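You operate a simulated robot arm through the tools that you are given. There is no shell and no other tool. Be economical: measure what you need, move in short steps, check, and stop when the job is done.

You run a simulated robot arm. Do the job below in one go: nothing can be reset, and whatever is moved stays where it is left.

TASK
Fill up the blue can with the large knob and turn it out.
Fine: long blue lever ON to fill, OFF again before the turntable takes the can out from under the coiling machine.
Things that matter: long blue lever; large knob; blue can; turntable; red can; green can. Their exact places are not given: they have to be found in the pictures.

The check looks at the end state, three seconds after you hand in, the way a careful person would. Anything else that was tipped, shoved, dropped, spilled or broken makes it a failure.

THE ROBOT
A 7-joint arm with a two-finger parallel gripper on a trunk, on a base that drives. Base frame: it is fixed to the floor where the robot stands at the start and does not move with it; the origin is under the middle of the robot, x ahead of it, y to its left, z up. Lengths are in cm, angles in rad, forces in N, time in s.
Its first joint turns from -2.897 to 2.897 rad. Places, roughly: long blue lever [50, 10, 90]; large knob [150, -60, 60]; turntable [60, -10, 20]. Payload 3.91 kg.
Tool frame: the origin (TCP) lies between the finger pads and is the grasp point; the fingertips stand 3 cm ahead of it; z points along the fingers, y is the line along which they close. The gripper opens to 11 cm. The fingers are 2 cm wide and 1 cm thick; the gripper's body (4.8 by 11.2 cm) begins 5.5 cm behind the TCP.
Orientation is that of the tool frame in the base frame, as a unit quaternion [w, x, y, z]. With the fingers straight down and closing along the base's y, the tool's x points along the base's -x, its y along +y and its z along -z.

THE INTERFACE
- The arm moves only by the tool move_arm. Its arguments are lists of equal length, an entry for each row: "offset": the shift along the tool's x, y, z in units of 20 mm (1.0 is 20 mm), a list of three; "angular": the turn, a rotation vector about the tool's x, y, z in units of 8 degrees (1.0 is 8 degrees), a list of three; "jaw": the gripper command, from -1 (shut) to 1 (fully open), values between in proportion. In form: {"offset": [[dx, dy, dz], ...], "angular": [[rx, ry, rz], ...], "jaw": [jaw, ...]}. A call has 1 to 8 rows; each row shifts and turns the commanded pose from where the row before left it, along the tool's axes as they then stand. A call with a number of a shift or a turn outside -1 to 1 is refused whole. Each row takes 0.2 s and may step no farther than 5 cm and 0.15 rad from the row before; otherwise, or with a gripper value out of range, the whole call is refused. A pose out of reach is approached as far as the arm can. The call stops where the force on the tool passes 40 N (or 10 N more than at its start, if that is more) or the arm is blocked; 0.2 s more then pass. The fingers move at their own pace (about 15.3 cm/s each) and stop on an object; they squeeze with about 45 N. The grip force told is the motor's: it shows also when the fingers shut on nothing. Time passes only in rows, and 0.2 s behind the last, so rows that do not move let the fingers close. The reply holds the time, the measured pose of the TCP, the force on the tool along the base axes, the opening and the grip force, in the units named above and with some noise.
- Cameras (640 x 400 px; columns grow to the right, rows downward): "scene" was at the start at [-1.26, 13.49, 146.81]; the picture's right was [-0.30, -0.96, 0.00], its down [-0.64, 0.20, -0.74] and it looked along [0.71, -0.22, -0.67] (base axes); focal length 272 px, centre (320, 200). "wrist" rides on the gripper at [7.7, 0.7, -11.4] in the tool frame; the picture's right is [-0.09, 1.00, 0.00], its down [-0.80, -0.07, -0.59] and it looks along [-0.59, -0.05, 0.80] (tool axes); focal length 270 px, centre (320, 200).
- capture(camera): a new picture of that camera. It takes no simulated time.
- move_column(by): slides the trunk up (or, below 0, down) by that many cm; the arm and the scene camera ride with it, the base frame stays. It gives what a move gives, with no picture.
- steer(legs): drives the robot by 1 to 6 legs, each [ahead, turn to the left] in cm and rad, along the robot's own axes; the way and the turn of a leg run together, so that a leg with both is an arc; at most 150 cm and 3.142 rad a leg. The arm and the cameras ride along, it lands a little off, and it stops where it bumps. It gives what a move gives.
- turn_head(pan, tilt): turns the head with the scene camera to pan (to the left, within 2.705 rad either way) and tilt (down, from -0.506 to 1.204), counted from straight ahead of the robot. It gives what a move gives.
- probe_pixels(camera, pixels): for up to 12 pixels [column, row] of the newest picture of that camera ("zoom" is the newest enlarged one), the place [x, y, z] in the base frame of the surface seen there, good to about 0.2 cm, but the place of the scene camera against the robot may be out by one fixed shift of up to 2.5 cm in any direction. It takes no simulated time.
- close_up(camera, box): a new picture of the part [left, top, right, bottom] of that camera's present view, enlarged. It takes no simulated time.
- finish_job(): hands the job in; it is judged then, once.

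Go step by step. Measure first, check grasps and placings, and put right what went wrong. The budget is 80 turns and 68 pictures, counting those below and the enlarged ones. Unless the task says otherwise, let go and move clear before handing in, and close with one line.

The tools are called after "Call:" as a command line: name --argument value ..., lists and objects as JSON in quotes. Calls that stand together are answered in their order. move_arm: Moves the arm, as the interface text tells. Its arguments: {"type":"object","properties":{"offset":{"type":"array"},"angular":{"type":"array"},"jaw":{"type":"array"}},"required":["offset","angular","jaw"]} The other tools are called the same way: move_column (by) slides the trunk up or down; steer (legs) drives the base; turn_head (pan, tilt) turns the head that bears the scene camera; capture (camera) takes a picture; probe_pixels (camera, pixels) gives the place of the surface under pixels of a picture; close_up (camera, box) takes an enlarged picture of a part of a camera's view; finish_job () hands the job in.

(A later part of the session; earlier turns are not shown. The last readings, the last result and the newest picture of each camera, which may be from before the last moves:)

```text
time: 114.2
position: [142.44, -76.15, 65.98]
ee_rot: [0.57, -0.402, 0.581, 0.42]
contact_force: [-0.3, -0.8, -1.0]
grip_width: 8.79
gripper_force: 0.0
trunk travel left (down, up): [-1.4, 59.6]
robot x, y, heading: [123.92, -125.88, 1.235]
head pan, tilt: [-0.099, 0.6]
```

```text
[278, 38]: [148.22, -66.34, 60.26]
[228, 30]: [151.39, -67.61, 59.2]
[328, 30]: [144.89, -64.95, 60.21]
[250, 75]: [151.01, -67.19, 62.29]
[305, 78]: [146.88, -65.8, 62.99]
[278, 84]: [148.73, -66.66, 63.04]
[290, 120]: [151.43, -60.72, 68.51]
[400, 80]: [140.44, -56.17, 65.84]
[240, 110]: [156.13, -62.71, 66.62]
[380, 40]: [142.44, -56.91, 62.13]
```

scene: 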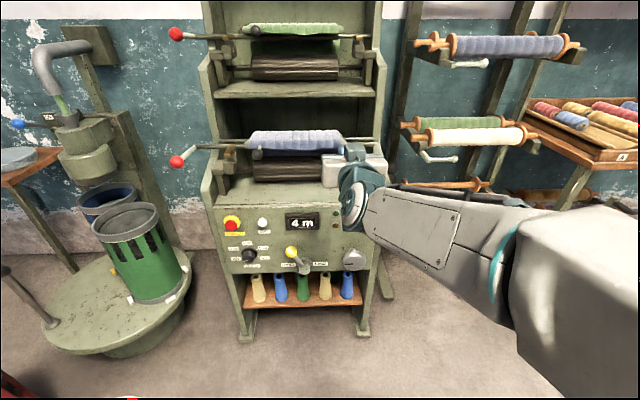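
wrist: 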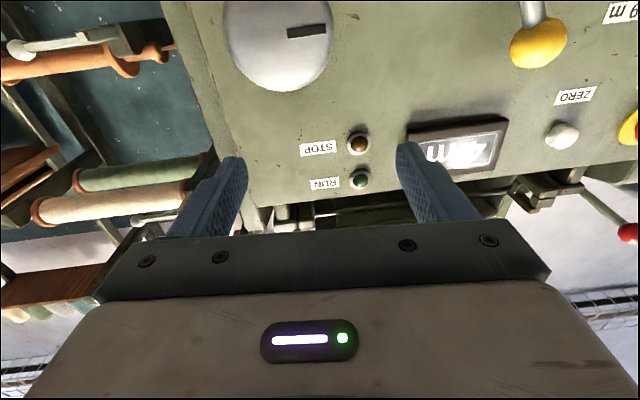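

Wrist measurement: disc centre [148.1,-66.3,59.8], diameter about 7 cm, 6.5 cm off the panel, normal heading 1.18. I'll lower, align by 3.4° and move in part of the way.

Call:
move_column --by -1.4

Call:
move_arm --offset '[[0.4, -0.25, 0.6], [0.4, -0.25, 0.6], [0.4, -0.25, 0.6], [0.4, 0, 0.2], [0.4, 0, 0.2], [0.4, 0, 0.2]]' --angular '[[0.43, 0, 0], [0, 0, 0], [0, 0, 0], [0, 0, 0], [0, 0, 0], [0, 0, 0]]' --jaw '[1, 1, 1, 1, 1, 1]'

Call:
capture --camera "wrist"

```text
time: 114.8
position: [142.48, -76.12, 64.58]
ee_rot: [0.571, -0.401, 0.582, 0.418]
contact_force: [-0.6, 0.1, -0.2]
grip_width: 8.78
gripper_force: 0.1
trunk travel left (down, up): [0.0, 61.0]
robot x, y, heading: [123.31, -126.34, 1.238]
head pan, tilt: [-0.099, 0.6]
```

```text
time: 116.2
position: [145.6, -72.19, 59.87]
ee_rot: [0.582, -0.385, 0.593, 0.401]
contact_force: [-0.3, -0.6, 0.2]
grip_width: 10.99
gripper_force: 0.0
trunk travel left (down, up): [0.0, 61.0]
robot x, y, heading: [123.33, -125.69, 1.24]
head pan, tilt: [-0.099, 0.6]
```

```text
31 pictures are left
```

wrist: 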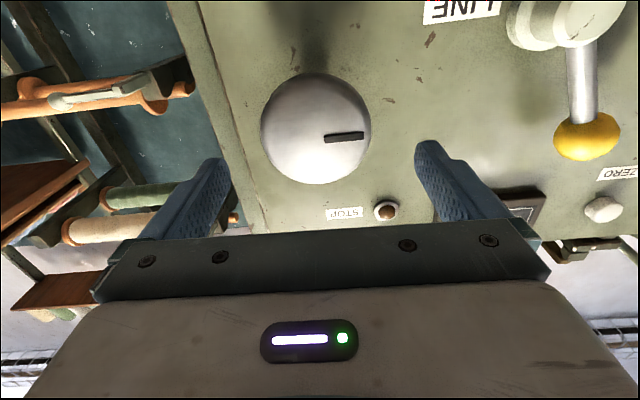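

The disc is between the fingers at (316,128). One refining measurement.

Call:
probe_pixels --camera "wrist" --pixels '[[316, 128], [265, 128], [367, 128], [316, 77], [316, 180], [300, 50], [420, 120]]'

```text
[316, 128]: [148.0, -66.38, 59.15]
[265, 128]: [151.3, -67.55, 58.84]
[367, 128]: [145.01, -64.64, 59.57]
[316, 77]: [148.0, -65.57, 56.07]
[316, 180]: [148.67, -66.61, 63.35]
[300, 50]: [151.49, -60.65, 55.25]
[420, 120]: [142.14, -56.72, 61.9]
```

Aligned within 1 mm sideways; 7.7 cm still to go. Before gripping I'll pre-rotate counterclockwise (tool -z) to gain wrist range for clockwise turning.

Call:
move_arm --offset '[[0, 0, 0], [0, 0, 0], [0, 0, 0], [0, 0, 0], [0, 0, 0], [0, 0, 0], [0, 0, 0], [0, 0, 0]]' --angular '[[0, 0, -1], [0, 0, -1], [0, 0, -1], [0, 0, -1], [0, 0, -1], [0, 0, -1], [0, 0, -1], [0, 0, -1]]' --jaw '[1, 1, 1, 1, 1, 1, 1, 1]'

Call:
move_arm --offset '[[0, 0, 0], [0, 0, 0], [0, 0, 0], [0, 0, 0], [0, 0, 0], [0, 0, 0], [0, 0, 0], [0, 0, 0]]' --angular '[[0, 0, -1], [0, 0, -1], [0, 0, -1], [0, 0, -1], [0, 0, -1], [0, 0, -1], [0, 0, -1], [0, 0, -1]]' --jaw '[1, 1, 1, 1, 1, 1, 1, 1]'

```text
time: 118.0
position: [145.42, -72.18, 59.67]
ee_rot: [0.706, -0.641, 0.299, 0.03]
contact_force: [-0.1, 0.0, 0.1]
grip_width: 11.0
gripper_force: 0.0
trunk travel left (down, up): [0.0, 61.0]
robot x, y, heading: [123.28, -125.98, 1.241]
head pan, tilt: [-0.099, 0.6]
```

```text
time: 119.8
position: [145.53, -72.31, 59.94]
ee_rot: [-0.615, 0.702, 0.087, 0.349]
contact_force: [0.6, -0.1, -0.1]
grip_width: 11.0
gripper_force: 0.0
trunk travel left (down, up): [0.0, 61.0]
robot x, y, heading: [123.5, -125.97, 1.237]
head pan, tilt: [-0.099, 0.6]
```

-128° reached without trouble. Now advance 7.7 cm onto the disc and close.

Call:
move_arm --offset '[[0, 0, 0.97], [0, 0, 0.96], [0, 0, 0.96], [0, 0, 0.96], [0, 0, 0], [0, 0, 0], [0, 0, 0]]' --angular '[[0, 0, 0], [0, 0, 0], [0, 0, 0], [0, 0, 0], [0, 0, 0], [0, 0, 0], [0, 0, 0]]' --jaw '[1, 1, 1, 1, 1, -1, -1]'

Call:
capture --camera "scene"

```text
time: 121.5
position: [148.54, -65.09, 59.75]
ee_rot: [-0.616, 0.702, 0.086, 0.347]
contact_force: [1.8, 3.7, -0.6]
grip_width: 8.15
gripper_force: 44.1
trunk travel left (down, up): [0.0, 61.0]
robot x, y, heading: [123.42, -125.86, 1.236]
head pan, tilt: [-0.099, 0.6]
```

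```text
30 pictures are left
```

scene: 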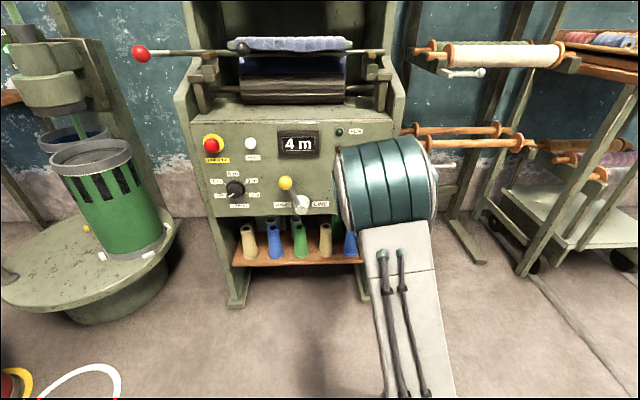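

The disc is gripped (8.15 cm, 44 N), and the display still reads 4 m. I turn clockwise 64° and read the display and can.

Call:
move_arm --offset '[[0, 0, 0], [0, 0, 0], [0, 0, 0], [0, 0, 0], [0, 0, 0], [0, 0, 0], [0, 0, 0], [0, 0, 0]]' --angular '[[0, 0, 1], [0, 0, 1], [0, 0, 1], [0, 0, 1], [0, 0, 1], [0, 0, 1], [0, 0, 1], [0, 0, 1]]' --jaw '[-1, -1, -1, -1, -1, -1, -1, -1]'

Call:
close_up --camera "scene" --box '[0, 20, 380, 260]'

```text
time: 123.2
position: [148.53, -65.08, 60.09]
ee_rot: [0.709, -0.638, 0.299, 0.034]
contact_force: [-1.5, 6.9, 32.1]
grip_width: 8.13
gripper_force: 45.1
trunk travel left (down, up): [0.0, 61.0]
robot x, y, heading: [123.45, -125.85, 1.233]
head pan, tilt: [-0.099, 0.6]
```

```text
1.67 times, centred on (190, 140) of scene
```

zoom: 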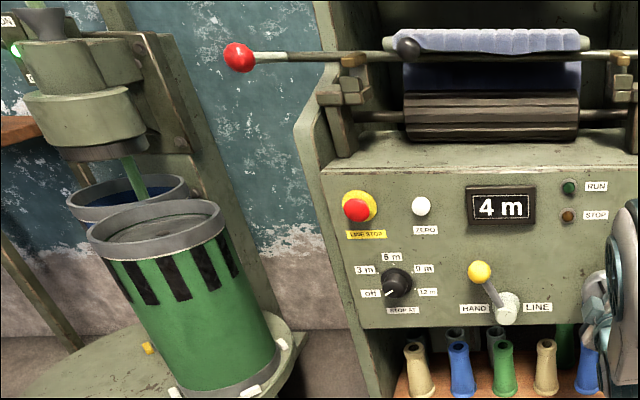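

The lamp on the coiler is lit, and the display still shows 4 m. I continue clockwise.

Call:
move_arm --offset '[[0, 0, 0], [0, 0, 0], [0, 0, 0], [0, 0, 0], [0, 0, 0], [0, 0, 0], [0, 0, 0], [0, 0, 0]]' --angular '[[0, 0, 1], [0, 0, 1], [0, 0, 1], [0, 0, 1], [0, 0, 1], [0, 0, 1], [0, 0, 1], [0, 0, 1]]' --jaw '[-1, -1, -1, -1, -1, -1, -1, -1]'

Call:
move_arm --offset '[[0, 0, 0], [0, 0, 0], [0, 0, 0], [0, 0, 0], [0, 0, 0], [0, 0, 0], [0, 0, 0], [0, 0, 0]]' --angular '[[0, 0, 1], [0, 0, 1], [0, 0, 1], [0, 0, 1], [0, 0, 1], [0, 0, 1], [0, 0, 1], [0, 0, 1]]' --jaw '[-1, -1, -1, -1, -1, -1, -1, -1]'

Call:
close_up --camera "scene" --box '[0, 20, 380, 260]'

```text
time: 125.0
position: [148.83, -65.17, 60.25]
ee_rot: [0.586, -0.379, 0.593, 0.402]
contact_force: [23.9, -5.1, 33.2]
grip_width: 8.12
gripper_force: 45.6
trunk travel left (down, up): [0.0, 61.0]
robot x, y, heading: [123.58, -125.72, 1.234]
head pan, tilt: [-0.099, 0.6]
```

```text
time: 126.8
position: [148.67, -65.3, 59.97]
ee_rot: [0.281, -0.011, 0.706, 0.65]
contact_force: [22.3, -6.2, 22.9]
grip_width: 8.13
gripper_force: 44.9
trunk travel left (down, up): [0.0, 61.0]
robot x, y, heading: [123.34, -125.57, 1.232]
head pan, tilt: [-0.099, 0.6]
```

```text
1.67 times, centred on (190, 140) of scene
```

zoom: 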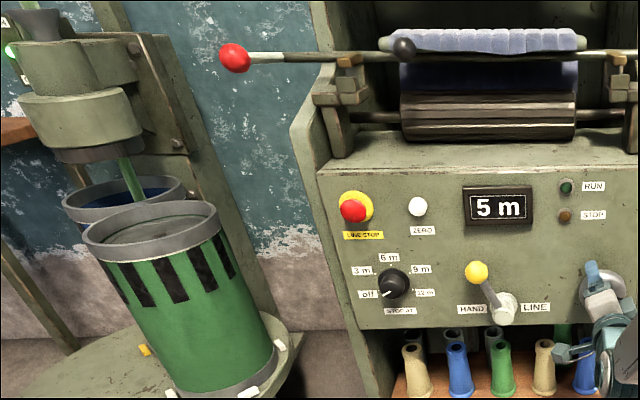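

Clockwise works: the display now shows 5 m. I relieve the side force slightly and continue.

Call:
move_arm --offset '[[-0.15, 0.05, 0], [0, 0, 0], [0, 0, 0], [0, 0, 0], [0, 0, 0], [0, 0, 0], [0, 0, 0], [0, 0, 0]]' --angular '[[0, 0, 1], [0, 0, 1], [0, 0, 1], [0, 0, 1], [0, 0, 1], [0, 0, 1], [0, 0, 1], [0, 0, 1]]' --jaw '[-1, -1, -1, -1, -1, -1, -1, -1]'

Call:
move_arm --offset '[[0, 0, 0], [0, 0, 0], [0, 0, 0], [0, 0, 0], [0, 0, 0], [0, 0, 0], [0, 0, 0], [0, 0, 0]]' --angular '[[0, 0, 1], [0, 0, 1], [0, 0, 1], [0, 0, 1], [0, 0, 1], [0, 0, 1], [0, 0, 1], [0, 0, 1]]' --jaw '[-1, -1, -1, -1, -1, -1, -1, -1]'

Call:
close_up --camera "scene" --box '[0, 20, 380, 260]'

```text
time: 128.7
position: [148.62, -65.27, 60.16]
ee_rot: [-0.106, 0.364, 0.605, 0.7]
contact_force: [2.7, -2.7, 14.1]
grip_width: 8.12
gripper_force: 45.1
trunk travel left (down, up): [0.0, 61.0]
robot x, y, heading: [123.41, -125.7, 1.242]
head pan, tilt: [-0.099, 0.6]
```

```text
time: 130.4
position: [148.76, -65.3, 60.12]
ee_rot: [-0.46, 0.63, 0.319, 0.538]
contact_force: [3.3, -2.2, 20.1]
grip_width: 8.11
gripper_force: 45.2
trunk travel left (down, up): [0.0, 61.0]
robot x, y, heading: [123.26, -125.93, 1.24]
head pan, tilt: [-0.099, 0.6]
```

```text
1.67 times, centred on (190, 140) of scene
```

zoom: 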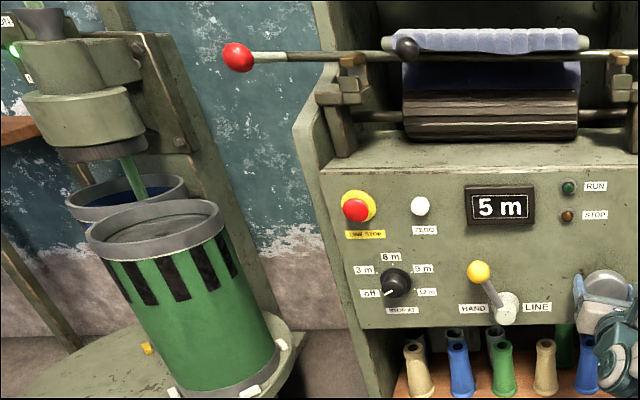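

320° clockwise has been done and the display reads 5 m, so the rate is around 1 m per turn. I'll open, unwind the wrist around the disc, re-grip and turn another 320°.

Call:
move_arm --offset '[[0, 0, 0], [0, 0, 0], [0, 0, 0], [0, 0, 0], [0, 0, 0], [0, 0, 0], [0, 0, 0], [0, 0, 0]]' --angular '[[0, 0, 0], [0, 0, 0], [0, 0, -1], [0, 0, -1], [0, 0, -1], [0, 0, -1], [0, 0, -1], [0, 0, -1]]' --jaw '[1, 1, 1, 1, 1, 1, 1, 1]'

Call:
move_arm --offset '[[0, 0, 0], [0, 0, 0], [0, 0, 0], [0, 0, 0], [0, 0, 0], [0, 0, 0], [0, 0, 0], [0, 0, 0]]' --angular '[[0, 0, -1], [0, 0, -1], [0, 0, -1], [0, 0, -1], [0, 0, -1], [0, 0, -1], [0, 0, -1], [0, 0, -1]]' --jaw '[1, 1, 1, 1, 1, 1, 1, 1]'

Call:
move_arm --offset '[[0, 0, 0], [0, 0, 0], [0, 0, 0], [0, 0, 0], [0, 0, 0], [0, 0, 0], [0, 0, 0], [0, 0, 0]]' --angular '[[0, 0, -1], [0, 0, -1], [0, 0, -1], [0, 0, -1], [0, 0, -1], [0, 0, -1], [0, 0, -1], [0, 0, -1]]' --jaw '[1, 1, 1, 1, 1, 1, 1, 1]'

Call:
move_arm --offset '[[0, 0, 0], [0, 0, 0], [0, 0, 0], [0, 0, 0], [0, 0, 0], [0, 0, 0], [0, 0, 0], [0, 0, 0]]' --angular '[[0, 0, -1], [0, 0, -1], [0, 0, -1], [0, 0, -1], [0, 0, -1], [0, 0, -1], [0, 0, -1], [0, 0, -1]]' --jaw '[1, 1, 1, 1, 1, 1, 1, 1]'

Call:
move_arm --offset '[[0, 0, 0], [0, 0, 0], [0, 0, 0], [0, 0, 0], [0, 0, 0], [0, 0, 0], [0, 0, 0], [0, 0, 0]]' --angular '[[0, 0, -1], [0, 0, -1], [0, 0, -1], [0, 0, -1], [0, 0, -1], [0, 0, -1], [0, 0, -1], [0, 0, -1]]' --jaw '[1, 1, 1, 1, 1, 1, 1, 1]'

Call:
move_arm --offset '[[0, 0, 0], [0, 0, 0], [0, 0, 0], [0, 0, 0], [0, 0, 0]]' --angular '[[0, 0, -1], [0, 0, -1], [0, 0, 0], [0, 0, 0], [0, 0, 0]]' --jaw '[1, 1, -1, -1, -1]'

Call:
capture --camera "wrist"

```text
time: 132.2
position: [148.81, -65.23, 60.14]
ee_rot: [-0.2, 0.444, 0.551, 0.678]
contact_force: [-0.4, 0.6, 0.0]
grip_width: 10.99
gripper_force: 0.1
trunk travel left (down, up): [0.0, 61.0]
robot x, y, heading: [123.96, -125.81, 1.239]
head pan, tilt: [-0.099, 0.6]
```

```text
time: 134.1
position: [148.72, -65.14, 60.09]
ee_rot: [0.189, 0.085, 0.702, 0.681]
contact_force: [-0.1, -1.4, 0.3]
grip_width: 10.97
gripper_force: 0.1
trunk travel left (down, up): [0.0, 61.0]
robot x, y, heading: [123.0, -126.2, 1.24]
head pan, tilt: [-0.099, 0.6]
```

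```text
time: 135.8
position: [148.76, -65.28, 60.02]
ee_rot: [0.522, -0.3, 0.641, 0.477]
contact_force: [-0.3, -0.5, 0.0]
grip_width: 11.02
gripper_force: 0.1
trunk travel left (down, up): [0.0, 61.0]
robot x, y, heading: [123.3, -125.98, 1.234]
head pan, tilt: [-0.099, 0.6]
```

```text
time: 137.7
position: [148.81, -65.23, 59.95]
ee_rot: [0.695, -0.594, 0.384, 0.129]
contact_force: [-0.5, -0.1, 0.4]
grip_width: 11.01
gripper_force: 0.2
trunk travel left (down, up): [0.0, 61.0]
robot x, y, heading: [123.36, -126.18, 1.234]
head pan, tilt: [-0.099, 0.6]
```

```text
time: 139.4
position: [148.81, -65.18, 60.01]
ee_rot: [-0.658, 0.707, -0.012, 0.26]
contact_force: [0.1, -0.1, 0.3]
grip_width: 11.01
gripper_force: 0.0
trunk travel left (down, up): [0.0, 61.0]
robot x, y, heading: [123.51, -125.79, 1.241]
head pan, tilt: [-0.099, 0.6]
```

```text
time: 140.7
position: [148.73, -65.1, 59.9]
ee_rot: [-0.614, 0.703, 0.086, 0.348]
contact_force: [0.7, 0.5, -6.1]
grip_width: 8.2
gripper_force: 45.2
trunk travel left (down, up): [0.0, 61.0]
robot x, y, heading: [123.4, -126.07, 1.235]
head pan, tilt: [-0.099, 0.6]
```

```text
26 pictures are left
```

wrist: 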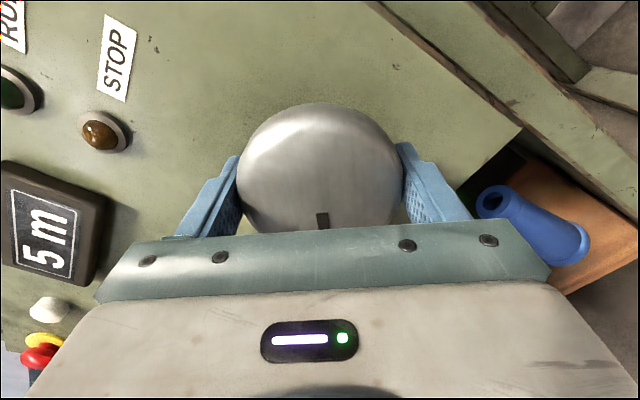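

The grip works and the knob's slot mark shows it turned. Before more turning I want to see how fast the can fills, so I'll let go, back off 9 cm, and raise the column to look over the green can into the blue one.

Call:
move_arm --offset '[[0, 0, 0], [0, 0, 0], [0, 0, -0.9], [0, 0, -0.9], [0, 0, -0.9], [0, 0, -0.9], [0, 0, -0.9]]' --angular '[[0, 0, 0], [0, 0, 0], [0, 0, 0], [0, 0, 0], [0, 0, 0], [0, 0, 0], [0, 0, 0]]' --jaw '[1, 1, 1, 1, 1, 1, 1]'

Call:
move_column --by 45

Call:
turn_head --pan 0.6 --tilt 0.6

Call:
capture --camera "scene"

```text
time: 142.2
position: [145.26, -73.67, 59.97]
ee_rot: [-0.616, 0.702, 0.087, 0.347]
contact_force: [-0.2, 0.1, -0.6]
grip_width: 11.02
gripper_force: 0.0
trunk travel left (down, up): [0.0, 61.0]
robot x, y, heading: [123.34, -126.38, 1.242]
head pan, tilt: [-0.099, 0.6]
```

```text
refused: 45 is not a number from -40 to 40
```

```text
time: 143.3
position: [145.26, -73.51, 59.99]
ee_rot: [-0.615, 0.702, 0.087, 0.348]
contact_force: [-0.3, 0.7, 0.2]
grip_width: 11.01
gripper_force: 0.1
trunk travel left (down, up): [0.0, 61.0]
robot x, y, heading: [123.5, -126.1, 1.238]
head pan, tilt: [0.6, 0.6]
```

```text
25 pictures are left
```

scene: 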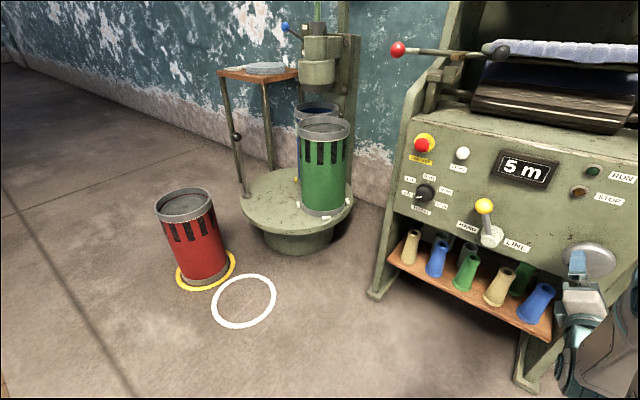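

The column limit is 40 per move; raise 40 and zoom on the blue can.

Call:
move_column --by 40

Call:
close_up --camera "scene" --box '[240, 60, 400, 240]'

```text
time: 147.2
position: [145.21, -73.59, 100.03]
ee_rot: [-0.616, 0.702, 0.086, 0.347]
contact_force: [0.1, 0.9, -0.3]
grip_width: 11.0
gripper_force: 0.1
trunk travel left (down, up): [-40.0, 21.0]
robot x, y, heading: [123.84, -125.83, 1.238]
head pan, tilt: [0.6, 0.6]
```

```text
2.22 times, centred on (320, 150) of scene
```

zoom: 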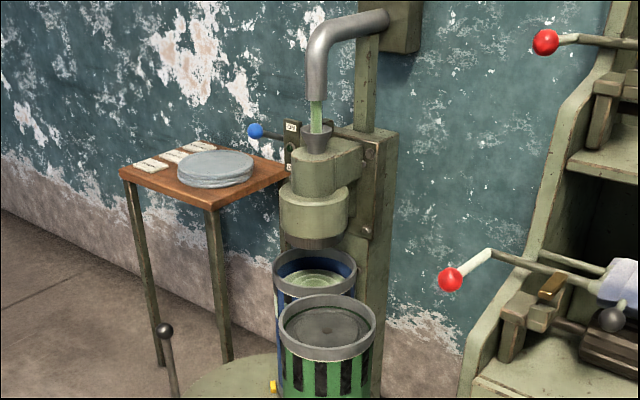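

The sliver surface is visible at zoom (312,282). I'll measure it against the rim and the green can's plate.

Call:
probe_pixels --camera "zoom" --pixels '[[305, 288], [312, 282], [330, 282], [300, 278], [315, 256], [276, 268], [352, 268], [325, 322], [326, 303], [320, 356], [316, 274]]'

Call:
close_up --camera "scene" --box '[300, 160, 345, 200]'

```text
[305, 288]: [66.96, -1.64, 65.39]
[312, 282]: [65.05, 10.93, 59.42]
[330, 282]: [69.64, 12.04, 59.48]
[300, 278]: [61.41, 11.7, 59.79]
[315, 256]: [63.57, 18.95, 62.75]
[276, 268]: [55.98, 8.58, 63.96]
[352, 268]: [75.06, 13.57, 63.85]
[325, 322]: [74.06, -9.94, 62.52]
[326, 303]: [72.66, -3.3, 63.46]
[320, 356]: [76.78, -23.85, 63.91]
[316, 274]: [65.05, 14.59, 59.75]
```

```text
10.00 times, centred on (322, 180) of scene
```

zoom: 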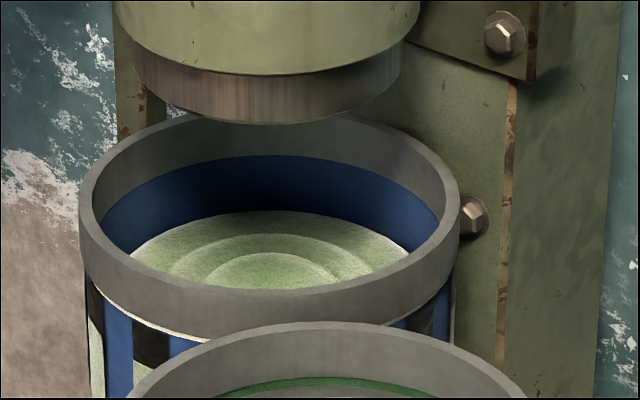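

Surface rose from about 57.3 to 59.6 with the first 320°; rim at about 63.9, and the other cans' plates at 62.5. Another similar turn should bring it near full. Back down, re-grip and turn 320° more.

Call:
move_column --by -40

Call:
move_arm --offset '[[0, 0, 0.9], [0, 0, 0.9], [0, 0, 0.9], [0, 0, 0.9], [0, 0, 0.9], [0, 0, 0], [0, 0, 0], [0, 0, 0]]' --angular '[[0, 0, 0], [0, 0, 0], [0, 0, 0], [0, 0, 0], [0, 0, 0], [0, 0, 0], [0, 0, 0], [0, 0, 0]]' --jaw '[1, 1, 1, 1, 1, 1, -1, -1]'

Call:
move_arm --offset '[[0, 0, 0], [0, 0, 0], [0, 0, 0], [0, 0, 0], [0, 0, 0], [0, 0, 0], [0, 0, 0], [0, 0, 0]]' --angular '[[0, 0, 0.5], [0, 0, 1], [0, 0, 1], [0, 0, 1], [0, 0, 1], [0, 0, 1], [0, 0, 1], [0, 0, 1]]' --jaw '[-1, -1, -1, -1, -1, -1, -1, -1]'

Call:
move_arm --offset '[[0, 0, 0], [0, 0, 0], [0, 0, 0], [0, 0, 0], [0, 0, 0], [0, 0, 0], [0, 0, 0], [0, 0, 0]]' --angular '[[0, 0, 1], [0, 0, 1], [0, 0, 1], [0, 0, 1], [0, 0, 1], [0, 0, 1], [0, 0, 1], [0, 0, 1]]' --jaw '[-1, -1, -1, -1, -1, -1, -1, -1]'

Call:
move_arm --offset '[[0, 0, 0], [0, 0, 0], [0, 0, 0], [0, 0, 0], [0, 0, 0], [0, 0, 0], [0, 0, 0], [0, 0, 0]]' --angular '[[0, 0, 1], [0, 0, 1], [0, 0, 1], [0, 0, 1], [0, 0, 1], [0, 0, 1], [0, 0, 1], [0, 0, 1]]' --jaw '[-1, -1, -1, -1, -1, -1, -1, -1]'

Call:
move_arm --offset '[[0, 0, 0], [0, 0, 0], [0, 0, 0], [0, 0, 0], [0, 0, 0], [0, 0, 0], [0, 0, 0], [0, 0, 0]]' --angular '[[0, 0, 1], [0, 0, 1], [0, 0, 1], [0, 0, 1], [0, 0, 1], [0, 0, 1], [0, 0, 1], [0, 0, 1]]' --jaw '[-1, -1, -1, -1, -1, -1, -1, -1]'

Call:
capture --camera "scene"

```text
time: 151.0
position: [145.26, -73.59, 59.93]
ee_rot: [-0.616, 0.702, 0.087, 0.347]
contact_force: [0.0, 0.2, -0.3]
grip_width: 10.99
gripper_force: 0.1
trunk travel left (down, up): [0.0, 61.0]
robot x, y, heading: [123.11, -125.95, 1.246]
head pan, tilt: [0.6, 0.6]
```

```text
time: 152.8
position: [148.76, -65.2, 60.02]
ee_rot: [-0.616, 0.702, 0.086, 0.346]
contact_force: [1.6, 3.7, 1.5]
grip_width: 8.18
gripper_force: 44.2
trunk travel left (down, up): [0.0, 61.0]
robot x, y, heading: [123.61, -125.52, 1.236]
head pan, tilt: [0.6, 0.6]
```

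```text
time: 154.6
position: [148.68, -65.2, 60.08]
ee_rot: [0.707, -0.65, 0.278, 0.008]
contact_force: [-1.4, 0.5, 6.4]
grip_width: 8.19
gripper_force: 45.0
trunk travel left (down, up): [0.0, 61.0]
robot x, y, heading: [123.92, -125.82, 1.236]
head pan, tilt: [0.6, 0.6]
```

```text
time: 156.4
position: [148.65, -65.3, 60.06]
ee_rot: [0.596, -0.404, 0.58, 0.38]
contact_force: [0.6, -4.7, 6.2]
grip_width: 8.15
gripper_force: 45.1
trunk travel left (down, up): [0.0, 61.0]
robot x, y, heading: [123.46, -125.91, 1.241]
head pan, tilt: [0.6, 0.6]
```

```text
time: 158.2
position: [148.82, -65.29, 60.06]
ee_rot: [0.303, -0.036, 0.706, 0.639]
contact_force: [5.6, -7.0, 3.7]
grip_width: 8.19
gripper_force: 45.0
trunk travel left (down, up): [0.0, 61.0]
robot x, y, heading: [123.37, -125.86, 1.239]
head pan, tilt: [0.6, 0.6]
```

```text
time: 160.0
position: [148.85, -65.23, 59.93]
ee_rot: [-0.081, 0.345, 0.618, 0.702]
contact_force: [9.5, -8.7, 4.9]
grip_width: 8.16
gripper_force: 44.8
trunk travel left (down, up): [0.0, 61.0]
robot x, y, heading: [123.75, -125.83, 1.239]
head pan, tilt: [0.6, 0.6]
```

```text
22 pictures are left
```

scene: 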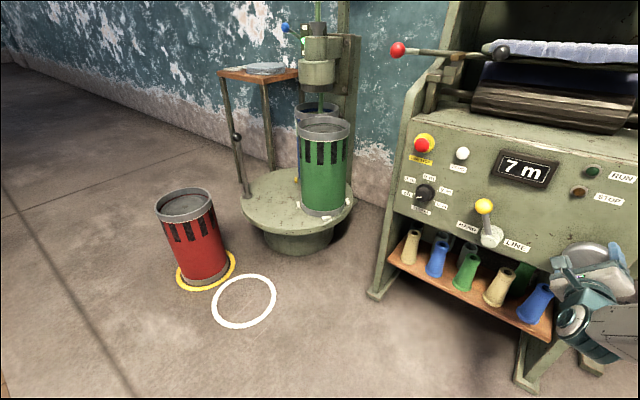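

The display reads 7 m now. I'll release and look at the level before going on.

Call:
move_arm --offset '[[0, 0, 0], [0, 0, 0], [0, 0, -0.9], [0, 0, -0.9], [0, 0, -0.9], [0, 0, -0.9], [0, 0, -0.9]]' --angular '[[0, 0, 0], [0, 0, 0], [0, 0, 0], [0, 0, 0], [0, 0, 0], [0, 0, 0], [0, 0, 0]]' --jaw '[1, 1, 1, 1, 1, 1, 1]'

Call:
move_column --by 40

Call:
close_up --camera "scene" --box '[300, 160, 345, 200]'

Call:
probe_pixels --camera "zoom" --pixels '[[270, 250], [270, 275], [200, 250], [340, 250], [270, 230], [270, 300], [90, 230], [450, 220], [300, 350], [350, 385]]'

```text
time: 161.6
position: [145.32, -73.45, 59.94]
ee_rot: [-0.081, 0.343, 0.618, 0.702]
contact_force: [-0.6, -0.3, 0.0]
grip_width: 10.99
gripper_force: 0.1
trunk travel left (down, up): [0.0, 61.0]
robot x, y, heading: [123.57, -126.01, 1.244]
head pan, tilt: [0.6, 0.6]
```

```text
time: 165.4
position: [145.32, -73.5, 99.94]
ee_rot: [-0.082, 0.343, 0.618, 0.702]
contact_force: [0.0, 0.8, 0.3]
grip_width: 11.0
gripper_force: 0.0
trunk travel left (down, up): [-40.0, 21.0]
robot x, y, heading: [123.52, -125.94, 1.243]
head pan, tilt: [0.6, 0.6]
```

```text
10.00 times, centred on (322, 180) of scene
```

zoom: 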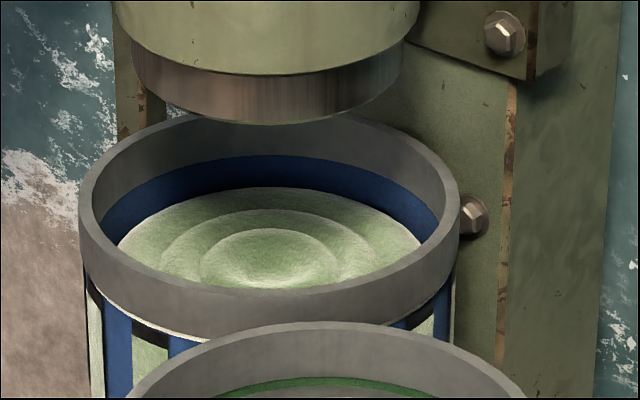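

```text
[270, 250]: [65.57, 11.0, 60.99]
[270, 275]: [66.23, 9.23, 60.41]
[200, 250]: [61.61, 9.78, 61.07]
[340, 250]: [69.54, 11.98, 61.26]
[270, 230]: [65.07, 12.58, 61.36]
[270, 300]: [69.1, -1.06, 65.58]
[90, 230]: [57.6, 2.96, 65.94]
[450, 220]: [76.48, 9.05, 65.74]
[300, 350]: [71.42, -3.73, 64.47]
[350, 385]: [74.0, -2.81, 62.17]
```

Level rose to 61.1 with 252°, rim at about 65.8; the can's windows still show a thin dark strip on top (zoom (148,335)). About 1.5 cm more fills them, i.e. another ~240°. I unwind, go back and turn again.

Call:
move_arm --offset '[[0, 0, 0], [0, 0, 0], [0, 0, 0], [0, 0, 0], [0, 0, 0], [0, 0, 0], [0, 0, 0], [0, 0, 0]]' --angular '[[0, 0, -0.5], [0, 0, -1], [0, 0, -1], [0, 0, -1], [0, 0, -1], [0, 0, -1], [0, 0, -1], [0, 0, -1]]' --jaw '[1, 1, 1, 1, 1, 1, 1, 1]'

Call:
move_arm --offset '[[0, 0, 0], [0, 0, 0], [0, 0, 0], [0, 0, 0], [0, 0, 0], [0, 0, 0], [0, 0, 0], [0, 0, 0]]' --angular '[[0, 0, -1], [0, 0, -1], [0, 0, -1], [0, 0, -1], [0, 0, -1], [0, 0, -1], [0, 0, -1], [0, 0, -1]]' --jaw '[1, 1, 1, 1, 1, 1, 1, 1]'

Call:
move_arm --offset '[[0, 0, 0], [0, 0, 0], [0, 0, 0], [0, 0, 0], [0, 0, 0], [0, 0, 0], [0, 0, 0], [0, 0, 0]]' --angular '[[0, 0, -1], [0, 0, -1], [0, 0, -1], [0, 0, -1], [0, 0, -1], [0, 0, -1], [0, 0, -1], [0, 0, -1]]' --jaw '[1, 1, 1, 1, 1, 1, 1, 1]'

Call:
move_arm --offset '[[0, 0, 0], [0, 0, 0], [0, 0, 0], [0, 0, 0], [0, 0, 0], [0, 0, 0], [0, 0, 0], [0, 0, 0]]' --angular '[[0, 0, -1], [0, 0, -1], [0, 0, -1], [0, 0, -1], [0, 0, -1], [0, 0, -1], [0, 0, -1], [0, 0, -1]]' --jaw '[1, 1, 1, 1, 1, 1, 1, 1]'

Call:
move_column --by -40

Call:
move_arm --offset '[[0, 0, 0.9], [0, 0, 0.9], [0, 0, 0.9], [0, 0, 0.9], [0, 0, 0.9], [0, 0, 0], [0, 0, 0], [0, 0, 0]]' --angular '[[0, 0, 0], [0, 0, 0], [0, 0, 0], [0, 0, 0], [0, 0, 0], [0, 0, 0], [0, 0, 0], [0, 0, 0]]' --jaw '[1, 1, 1, 1, 1, 1, -1, -1]'

```text
time: 167.2
position: [145.28, -73.47, 99.95]
ee_rot: [0.282, -0.012, 0.707, 0.648]
contact_force: [0.3, 0.3, -0.5]
grip_width: 10.96
gripper_force: 0.1
trunk travel left (down, up): [-40.0, 21.0]
robot x, y, heading: [123.29, -126.09, 1.246]
head pan, tilt: [0.6, 0.6]
```

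```text
time: 169.0
position: [145.21, -73.46, 99.92]
ee_rot: [0.583, -0.386, 0.593, 0.4]
contact_force: [0.4, 0.5, -0.3]
grip_width: 11.03
gripper_force: 0.1
trunk travel left (down, up): [-40.0, 21.0]
robot x, y, heading: [123.56, -125.91, 1.243]
head pan, tilt: [0.6, 0.6]
```

```text
time: 170.8
position: [145.18, -73.41, 99.95]
ee_rot: [0.707, -0.641, 0.298, 0.031]
contact_force: [0.4, -0.3, 0.2]
grip_width: 11.0
gripper_force: 0.1
trunk travel left (down, up): [-40.0, 21.0]
robot x, y, heading: [123.5, -125.85, 1.242]
head pan, tilt: [0.6, 0.6]
```

```text
time: 172.6
position: [145.24, -73.36, 99.93]
ee_rot: [-0.615, 0.701, 0.088, 0.349]
contact_force: [0.0, -0.2, -0.1]
grip_width: 11.02
gripper_force: 0.1
trunk travel left (down, up): [-40.0, 21.0]
robot x, y, heading: [123.67, -126.05, 1.234]
head pan, tilt: [0.6, 0.6]
```

```text
time: 176.4
position: [145.11, -73.5, 59.91]
ee_rot: [-0.616, 0.702, 0.085, 0.347]
contact_force: [0.3, -0.1, 0.1]
grip_width: 10.99
gripper_force: 0.1
trunk travel left (down, up): [0.0, 61.0]
robot x, y, heading: [123.48, -126.1, 1.243]
head pan, tilt: [0.6, 0.6]
```

```text
time: 178.2
position: [148.71, -65.13, 59.9]
ee_rot: [-0.617, 0.701, 0.087, 0.347]
contact_force: [3.0, 3.7, 1.4]
grip_width: 8.16
gripper_force: 44.6
trunk travel left (down, up): [0.0, 61.0]
robot x, y, heading: [123.51, -125.97, 1.235]
head pan, tilt: [0.6, 0.6]
```

Gripped again. Turning clockwise 252°, then releasing and looking from above.

Call:
move_arm --offset '[[0, 0, 0], [0, 0, 0], [0, 0, 0], [0, 0, 0], [0, 0, 0], [0, 0, 0], [0, 0, 0], [0, 0, 0]]' --angular '[[0, 0, 0.5], [0, 0, 1], [0, 0, 1], [0, 0, 1], [0, 0, 1], [0, 0, 1], [0, 0, 1], [0, 0, 1]]' --jaw '[-1, -1, -1, -1, -1, -1, -1, -1]'

Call:
move_arm --offset '[[0, 0, 0], [0, 0, 0], [0, 0, 0], [0, 0, 0], [0, 0, 0], [0, 0, 0], [0, 0, 0], [0, 0, 0]]' --angular '[[0, 0, 1], [0, 0, 1], [0, 0, 1], [0, 0, 1], [0, 0, 1], [0, 0, 1], [0, 0, 1], [0, 0, 1]]' --jaw '[-1, -1, -1, -1, -1, -1, -1, -1]'

Call:
move_arm --offset '[[0, 0, 0], [0, 0, 0], [0, 0, 0], [0, 0, 0], [0, 0, 0], [0, 0, 0], [0, 0, 0], [0, 0, 0]]' --angular '[[0, 0, 1], [0, 0, 1], [0, 0, 1], [0, 0, 1], [0, 0, 1], [0, 0, 1], [0, 0, 1], [0, 0, 1]]' --jaw '[-1, -1, -1, -1, -1, -1, -1, -1]'

Call:
move_arm --offset '[[0, 0, 0], [0, 0, 0], [0, 0, 0], [0, 0, 0], [0, 0, 0], [0, 0, 0], [0, 0, 0], [0, 0, 0]]' --angular '[[0, 0, 1], [0, 0, 1], [0, 0, 1], [0, 0, 1], [0, 0, 1], [0, 0, 1], [0, 0, 1], [0, 0, 1]]' --jaw '[-1, -1, -1, -1, -1, -1, -1, -1]'

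Call:
move_arm --offset '[[0, 0, 0], [0, 0, 0], [0, 0, -0.9], [0, 0, -0.9], [0, 0, -0.9], [0, 0, -0.9], [0, 0, -0.9]]' --angular '[[0, 0, 0], [0, 0, 0], [0, 0, 0], [0, 0, 0], [0, 0, 0], [0, 0, 0], [0, 0, 0]]' --jaw '[1, 1, 1, 1, 1, 1, 1]'

Call:
move_column --by 40

Call:
close_up --camera "scene" --box '[300, 160, 345, 200]'

Call:
probe_pixels --camera "zoom" --pixels '[[270, 250], [200, 250], [340, 250], [270, 220], [90, 230], [450, 220]]'

```text
time: 180.0
position: [148.7, -65.17, 60.06]
ee_rot: [0.707, -0.65, 0.277, 0.009]
contact_force: [1.1, 9.9, 16.3]
grip_width: 8.13
gripper_force: 45.0
trunk travel left (down, up): [0.0, 61.0]
robot x, y, heading: [123.69, -126.1, 1.24]
head pan, tilt: [0.6, 0.6]
```

```text
time: 181.8
position: [148.73, -65.14, 60.13]
ee_rot: [0.597, -0.404, 0.58, 0.381]
contact_force: [12.2, 10.5, 20.4]
grip_width: 8.14
gripper_force: 45.0
trunk travel left (down, up): [0.0, 61.0]
robot x, y, heading: [123.71, -126.09, 1.241]
head pan, tilt: [0.6, 0.6]
```

```text
time: 183.6
position: [148.77, -65.2, 60.01]
ee_rot: [0.304, -0.035, 0.706, 0.639]
contact_force: [18.4, 4.9, 17.7]
grip_width: 8.11
gripper_force: 45.0
trunk travel left (down, up): [0.0, 61.0]
robot x, y, heading: [123.53, -126.17, 1.237]
head pan, tilt: [0.6, 0.6]
```

```text
time: 185.4
position: [148.84, -65.27, 60.08]
ee_rot: [-0.081, 0.345, 0.617, 0.703]
contact_force: [21.9, 3.7, 20.2]
grip_width: 8.1
gripper_force: 45.1
trunk travel left (down, up): [0.0, 61.0]
robot x, y, heading: [123.23, -125.86, 1.239]
head pan, tilt: [0.6, 0.6]
```

```text
time: 187.0
position: [145.38, -73.55, 59.89]
ee_rot: [-0.08, 0.343, 0.618, 0.703]
contact_force: [-0.8, -0.6, 0.3]
grip_width: 10.97
gripper_force: 0.2
trunk travel left (down, up): [0.0, 61.0]
robot x, y, heading: [123.28, -126.07, 1.239]
head pan, tilt: [0.6, 0.6]
```

```text
time: 190.9
position: [145.42, -73.46, 99.81]
ee_rot: [-0.081, 0.344, 0.618, 0.702]
contact_force: [0.4, 0.2, 0.6]
grip_width: 10.98
gripper_force: 0.0
trunk travel left (down, up): [-40.0, 21.0]
robot x, y, heading: [123.56, -126.21, 1.24]
head pan, tilt: [0.6, 0.6]
```

```text
10.00 times, centred on (322, 180) of scene
```

zoom: 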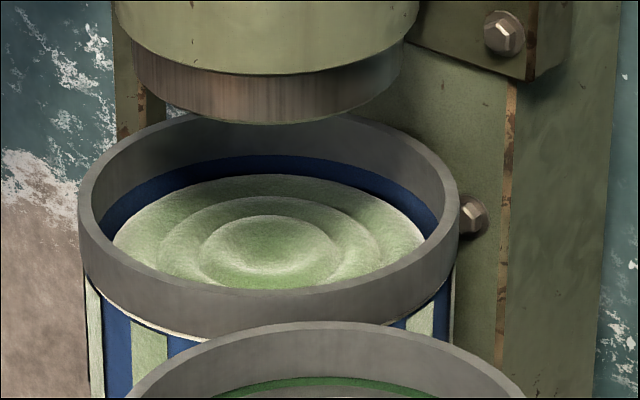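

```text
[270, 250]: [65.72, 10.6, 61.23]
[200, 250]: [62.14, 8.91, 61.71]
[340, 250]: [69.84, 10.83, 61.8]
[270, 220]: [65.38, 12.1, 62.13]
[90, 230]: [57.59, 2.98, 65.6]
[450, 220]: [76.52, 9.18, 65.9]
```

The windows are now all green, with the surface at about 62. I'll read the display and view the overall state.

Call:
close_up --camera "scene" --box '[200, 40, 640, 320]'

```text
1.43 times, centred on (420, 180) of scene
```

zoom: 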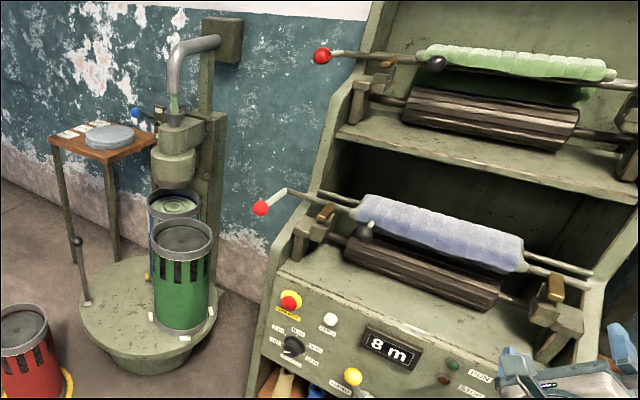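

Display 8 m. I'll check the tops of the can's windows closely.

Call:
close_up --camera "scene" --box '[306, 186, 322, 199]'

```text
16.00 times, centred on (314, 192) of scene
```

zoom: 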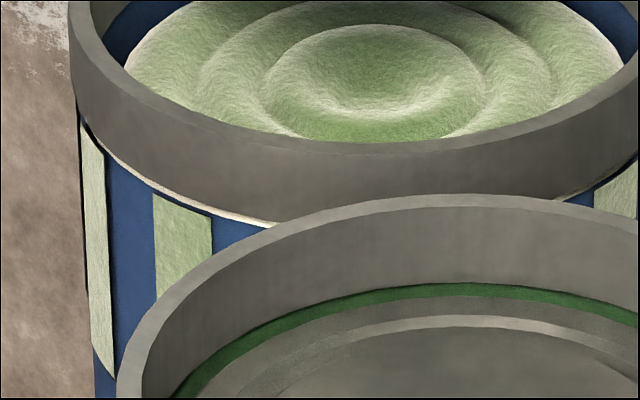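

All windows are green to the top and the level has stopped rising in proportion, so the can is full and nothing has spilled. Now I put the wrist back upright, close the jaws and drive back to the coiler to switch the lever OFF.

Call:
move_arm --offset '[[0, 0, 0], [0, 0, 0], [0, 0, 0], [0, 0, 0], [0, 0, 0], [0, 0, 0], [0, 0, 0], [0, 0, 0]]' --angular '[[0, 0, -1], [0, 0, -1], [0, 0, -1], [0, 0, -1], [0, 0, -1], [0, 0, -1], [0, 0, -1], [0, 0, -1]]' --jaw '[-1, -1, -1, -1, -1, -1, -1, -1]'

Call:
move_arm --offset '[[0, 0, 0], [0, 0, 0], [0, 0, 0], [0, 0, 0], [0, 0, 0], [0, 0, 0], [0, 0, 0], [0, 0, 0]]' --angular '[[0, 0, -1], [0, 0, -1], [0, 0, -1], [0, 0, -1], [0, 0, -1], [0, 0, -1], [0, 0, -1], [0, 0, -0.5]]' --jaw '[-1, -1, -1, -1, -1, -1, -1, -1]'

Call:
steer --legs '[[0, -1.507], [-117.7, 0], [0, -0.669], [-118, 0], [0, 0.936]]'

```text
time: 192.7
position: [145.28, -73.45, 99.92]
ee_rot: [0.305, -0.039, 0.706, 0.638]
contact_force: [-0.4, 0.3, -0.5]
grip_width: 0.0
gripper_force: 38.0
trunk travel left (down, up): [-40.0, 21.0]
robot x, y, heading: [123.18, -125.86, 1.242]
head pan, tilt: [0.6, 0.6]
```

```text
time: 194.5
position: [145.32, -73.42, 99.93]
ee_rot: [0.583, -0.387, 0.592, 0.4]
contact_force: [0.2, -0.3, -0.5]
grip_width: 0.0
gripper_force: 37.9
trunk travel left (down, up): [-40.0, 21.0]
robot x, y, heading: [123.2, -125.8, 1.238]
head pan, tilt: [0.6, 0.6]
```

```text
time: 213.8
position: [-3.64, -7.81, 99.91]
ee_rot: [0.707, 0.032, 0.707, -0.012]
contact_force: [-0.1, -0.5, -0.4]
grip_width: 0.0
gripper_force: 36.9
trunk travel left (down, up): [-40.0, 21.0]
robot x, y, heading: [-60.37, -4.47, 0.001]
head pan, tilt: [0.6, 0.6]
```

I'm at (-60,-4.5). I'll move up to (-24,0.7) with the tool raised to z≈106, above the lever's ball.

Call:
steer --legs '[[0, 0.14], [36.8, 0], [0, -0.14]]'

Call:
move_column --by 6

Call:
turn_head --pan 0.1 --tilt 0.6

Call:
capture --camera "scene"

```text
time: 217.4
position: [32.89, -2.93, 99.89]
ee_rot: [0.707, 0.032, 0.707, -0.013]
contact_force: [-0.2, -1.3, 0.1]
grip_width: 0.01
gripper_force: 37.2
trunk travel left (down, up): [-40.0, 21.0]
robot x, y, heading: [-24.03, 0.76, -0.003]
head pan, tilt: [0.6, 0.6]
```

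```text
time: 218.4
position: [32.76, -2.69, 105.85]
ee_rot: [0.707, 0.031, 0.707, -0.013]
contact_force: [-0.6, 0.4, 0.4]
grip_width: 0.0
gripper_force: 37.8
trunk travel left (down, up): [-46.0, 15.0]
robot x, y, heading: [-23.9, 1.14, -0.004]
head pan, tilt: [0.6, 0.6]
```

```text
time: 219.3
position: [32.9, -2.82, 105.96]
ee_rot: [0.707, 0.033, 0.707, -0.012]
contact_force: [0.1, 0.2, -0.1]
grip_width: 0.01
gripper_force: 37.5
trunk travel left (down, up): [-46.0, 15.0]
robot x, y, heading: [-23.73, 0.84, -0.003]
head pan, tilt: [0.099, 0.6]
```

```text
17 pictures are left
```

scene: 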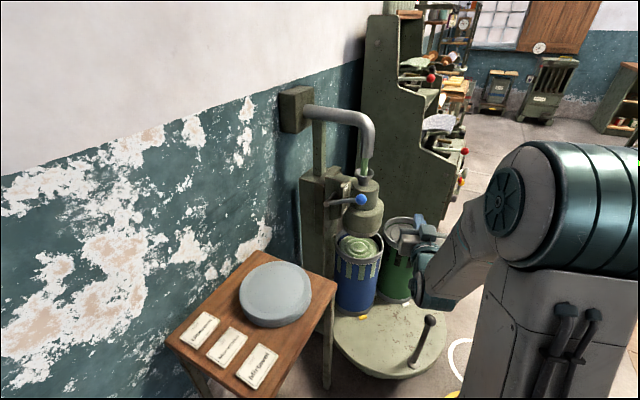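

The ball is at (362,200), clearly up at ON. I square the tool, shift left 13.3 cm, and move forward above the ball.

Call:
probe_pixels --camera "scene" --pixels '[[362, 200], [340, 202]]'

Call:
move_arm --offset '[[0, 0.95, 0], [0, 0.95, 0], [0, 0.95, 0], [0, 0.95, 0], [0, 0.95, 0], [0, 0.95, 0], [0, 0.95, 0], [0, 0, 1]]' --angular '[[-0.45, 0, 0], [0, 0, 0], [0, 0, 0], [0, 0, 0], [0, 0, 0], [0, 0, 0], [0, 0, 0], [0, 0, 0]]' --jaw '[-1, -1, -1, -1, -1, -1, -1, -1]'

Call:
move_arm --offset '[[0, 0, 1], [0, 0, 1], [0, 0, 1], [0, 0, 1], [0, 0, 1], [0, 0, 1], [0, 0, 1], [0, 0, 1]]' --angular '[[0, 0, 0], [0, 0, 0], [0, 0, 0], [0, 0, 0], [0, 0, 0], [0, 0, 0], [0, 0, 0], [0, 0, 0]]' --jaw '[-1, -1, -1, -1, -1, -1, -1, -1]'

Call:
close_up --camera "scene" --box '[290, 130, 450, 270]'

```text
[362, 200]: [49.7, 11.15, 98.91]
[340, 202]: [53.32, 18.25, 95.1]
```

```text
time: 221.1
position: [34.98, 10.49, 106.24]
ee_rot: [0.708, 0.009, 0.707, 0.01]
contact_force: [0.1, -0.4, 0.2]
grip_width: 0.01
gripper_force: 36.9
trunk travel left (down, up): [-46.0, 15.0]
robot x, y, heading: [-24.1, 1.03, 0.004]
head pan, tilt: [0.099, 0.6]
```

```text
time: 222.9
position: [51.0, 10.49, 106.12]
ee_rot: [0.707, 0.009, 0.707, 0.01]
contact_force: [0.7, -0.5, 0.8]
grip_width: 0.0
gripper_force: 37.9
trunk travel left (down, up): [-46.0, 15.0]
robot x, y, heading: [-24.17, 1.5, 0.002]
head pan, tilt: [0.099, 0.6]
```

```text
2.86 times, centred on (370, 200) of scene
```

zoom: 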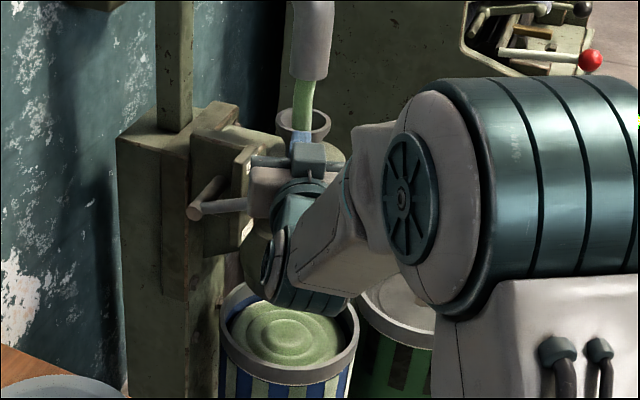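

The finger is above the ball. Pressing down in steps to the OFF stop.

Call:
move_arm --offset '[[0.4, 0, 0.5], [0.8, 0, 0], [0.8, 0, 0], [0.8, 0, 0], [0.8, 0, 0], [0.8, 0, 0], [0.8, 0, 0], [0.8, 0, 0]]' --angular '[[0, 0, 0], [0, 0, 0], [0, 0, 0], [0, 0, 0], [0, 0, 0], [0, 0, 0], [0, 0, 0], [0, 0, 0]]' --jaw '[-1, -1, -1, -1, -1, -1, -1, -1]'

Call:
move_arm --offset '[[0.5, 0, 0], [0.5, 0, 0], [0.5, 0, 0], [0.5, 0, 0]]' --angular '[[0, 0, 0], [0, 0, 0], [0, 0, 0], [0, 0, 0]]' --jaw '[-1, -1, -1, -1]'

Call:
close_up --camera "scene" --box '[290, 130, 450, 270]'

```text
time: 224.7
position: [52.09, 10.78, 94.22]
ee_rot: [0.707, 0.009, 0.707, 0.01]
contact_force: [0.7, 0.4, 0.1]
grip_width: 0.0
gripper_force: 37.6
trunk travel left (down, up): [-46.0, 15.0]
robot x, y, heading: [-23.89, 0.68, -0.001]
head pan, tilt: [0.099, 0.6]
```

```text
time: 225.7
position: [52.0, 10.78, 90.22]
ee_rot: [0.707, 0.011, 0.707, 0.008]
contact_force: [0.4, 0.3, -0.4]
grip_width: 0.0
gripper_force: 37.6
trunk travel left (down, up): [-46.0, 15.0]
robot x, y, heading: [-23.87, 1.09, -0.001]
head pan, tilt: [0.099, 0.6]
```

```text
2.86 times, centred on (370, 200) of scene
```

zoom: 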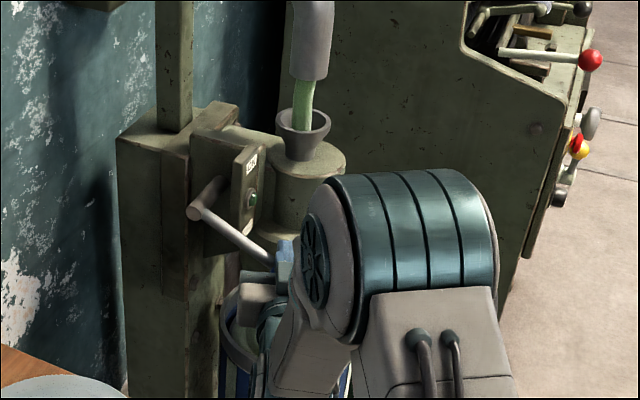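

The lever is down and the lamp is dark. One more small press to make sure it's at the stop, then lift and retreat.

Call:
move_arm --offset '[[0.3, 0, 0], [0.3, 0, 0], [0.3, 0, 0]]' --angular '[[0, 0, 0], [0, 0, 0], [0, 0, 0]]' --jaw '[-1, -1, -1]'

Call:
move_arm --offset '[[-0.8, 0, 0], [-0.8, 0, 0], [0, 0, -1], [0, 0, -1], [0, 0, -1], [0, 0, -1], [0, 0, -1], [0, 0, -1]]' --angular '[[0, 0, 0], [0, 0, 0], [0, 0, 0], [0, 0, 0], [0, 0, 0], [0, 0, 0], [0, 0, 0], [0, 0, 0]]' --jaw '[-1, -1, -1, -1, -1, -1, -1, -1]'

Call:
move_arm --offset '[[0, -1, -1], [0, -1, -1], [0, -1, 0], [0, -1, 0], [0, -1, 0]]' --angular '[[0, 0, 0], [0, 0, 0], [0, 0, 0], [0, 0, 0], [0, 0, 0]]' --jaw '[-1, -1, -1, -1, -1]'

Call:
close_up --camera "scene" --box '[280, 150, 480, 400]'

```text
time: 226.5
position: [52.14, 11.04, 90.17]
ee_rot: [0.718, 0.01, 0.696, 0.01]
contact_force: [-4.6, -0.5, 13.4]
grip_width: 0.0
gripper_force: 37.8
trunk travel left (down, up): [-46.0, 15.0]
robot x, y, heading: [-23.99, 1.16, -0.001]
head pan, tilt: [0.099, 0.6]
stopped in row 3: the force on the tool passed its limit (the readings are from after the stop); the commanded pose is now the measured one
```

```text
time: 228.3
position: [40.1, 10.81, 92.71]
ee_rot: [0.715, 0.009, 0.699, 0.011]
contact_force: [0.4, 0.2, 0.4]
grip_width: 0.0
gripper_force: 37.7
trunk travel left (down, up): [-46.0, 15.0]
robot x, y, heading: [-24.24, 1.24, -0.001]
head pan, tilt: [0.099, 0.6]
```

```text
time: 229.5
position: [36.2, 0.78, 92.14]
ee_rot: [0.715, 0.012, 0.699, 0.009]
contact_force: [-0.3, 0.0, -0.2]
grip_width: 0.0
gripper_force: 38.4
trunk travel left (down, up): [-46.0, 15.0]
robot x, y, heading: [-23.91, 1.2, -0.0]
head pan, tilt: [0.099, 0.6]
```

```text
1.60 times, centred on (380, 275) of scene
```

zoom: 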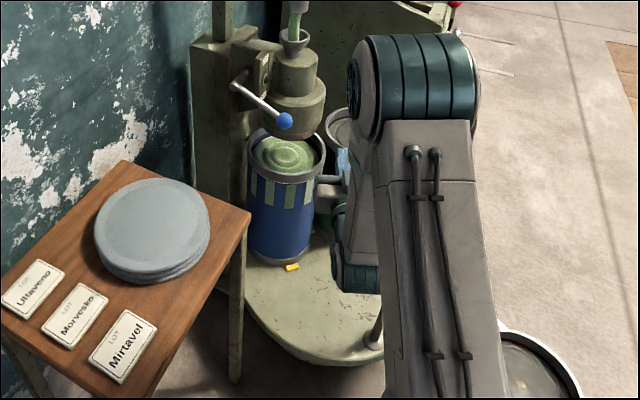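

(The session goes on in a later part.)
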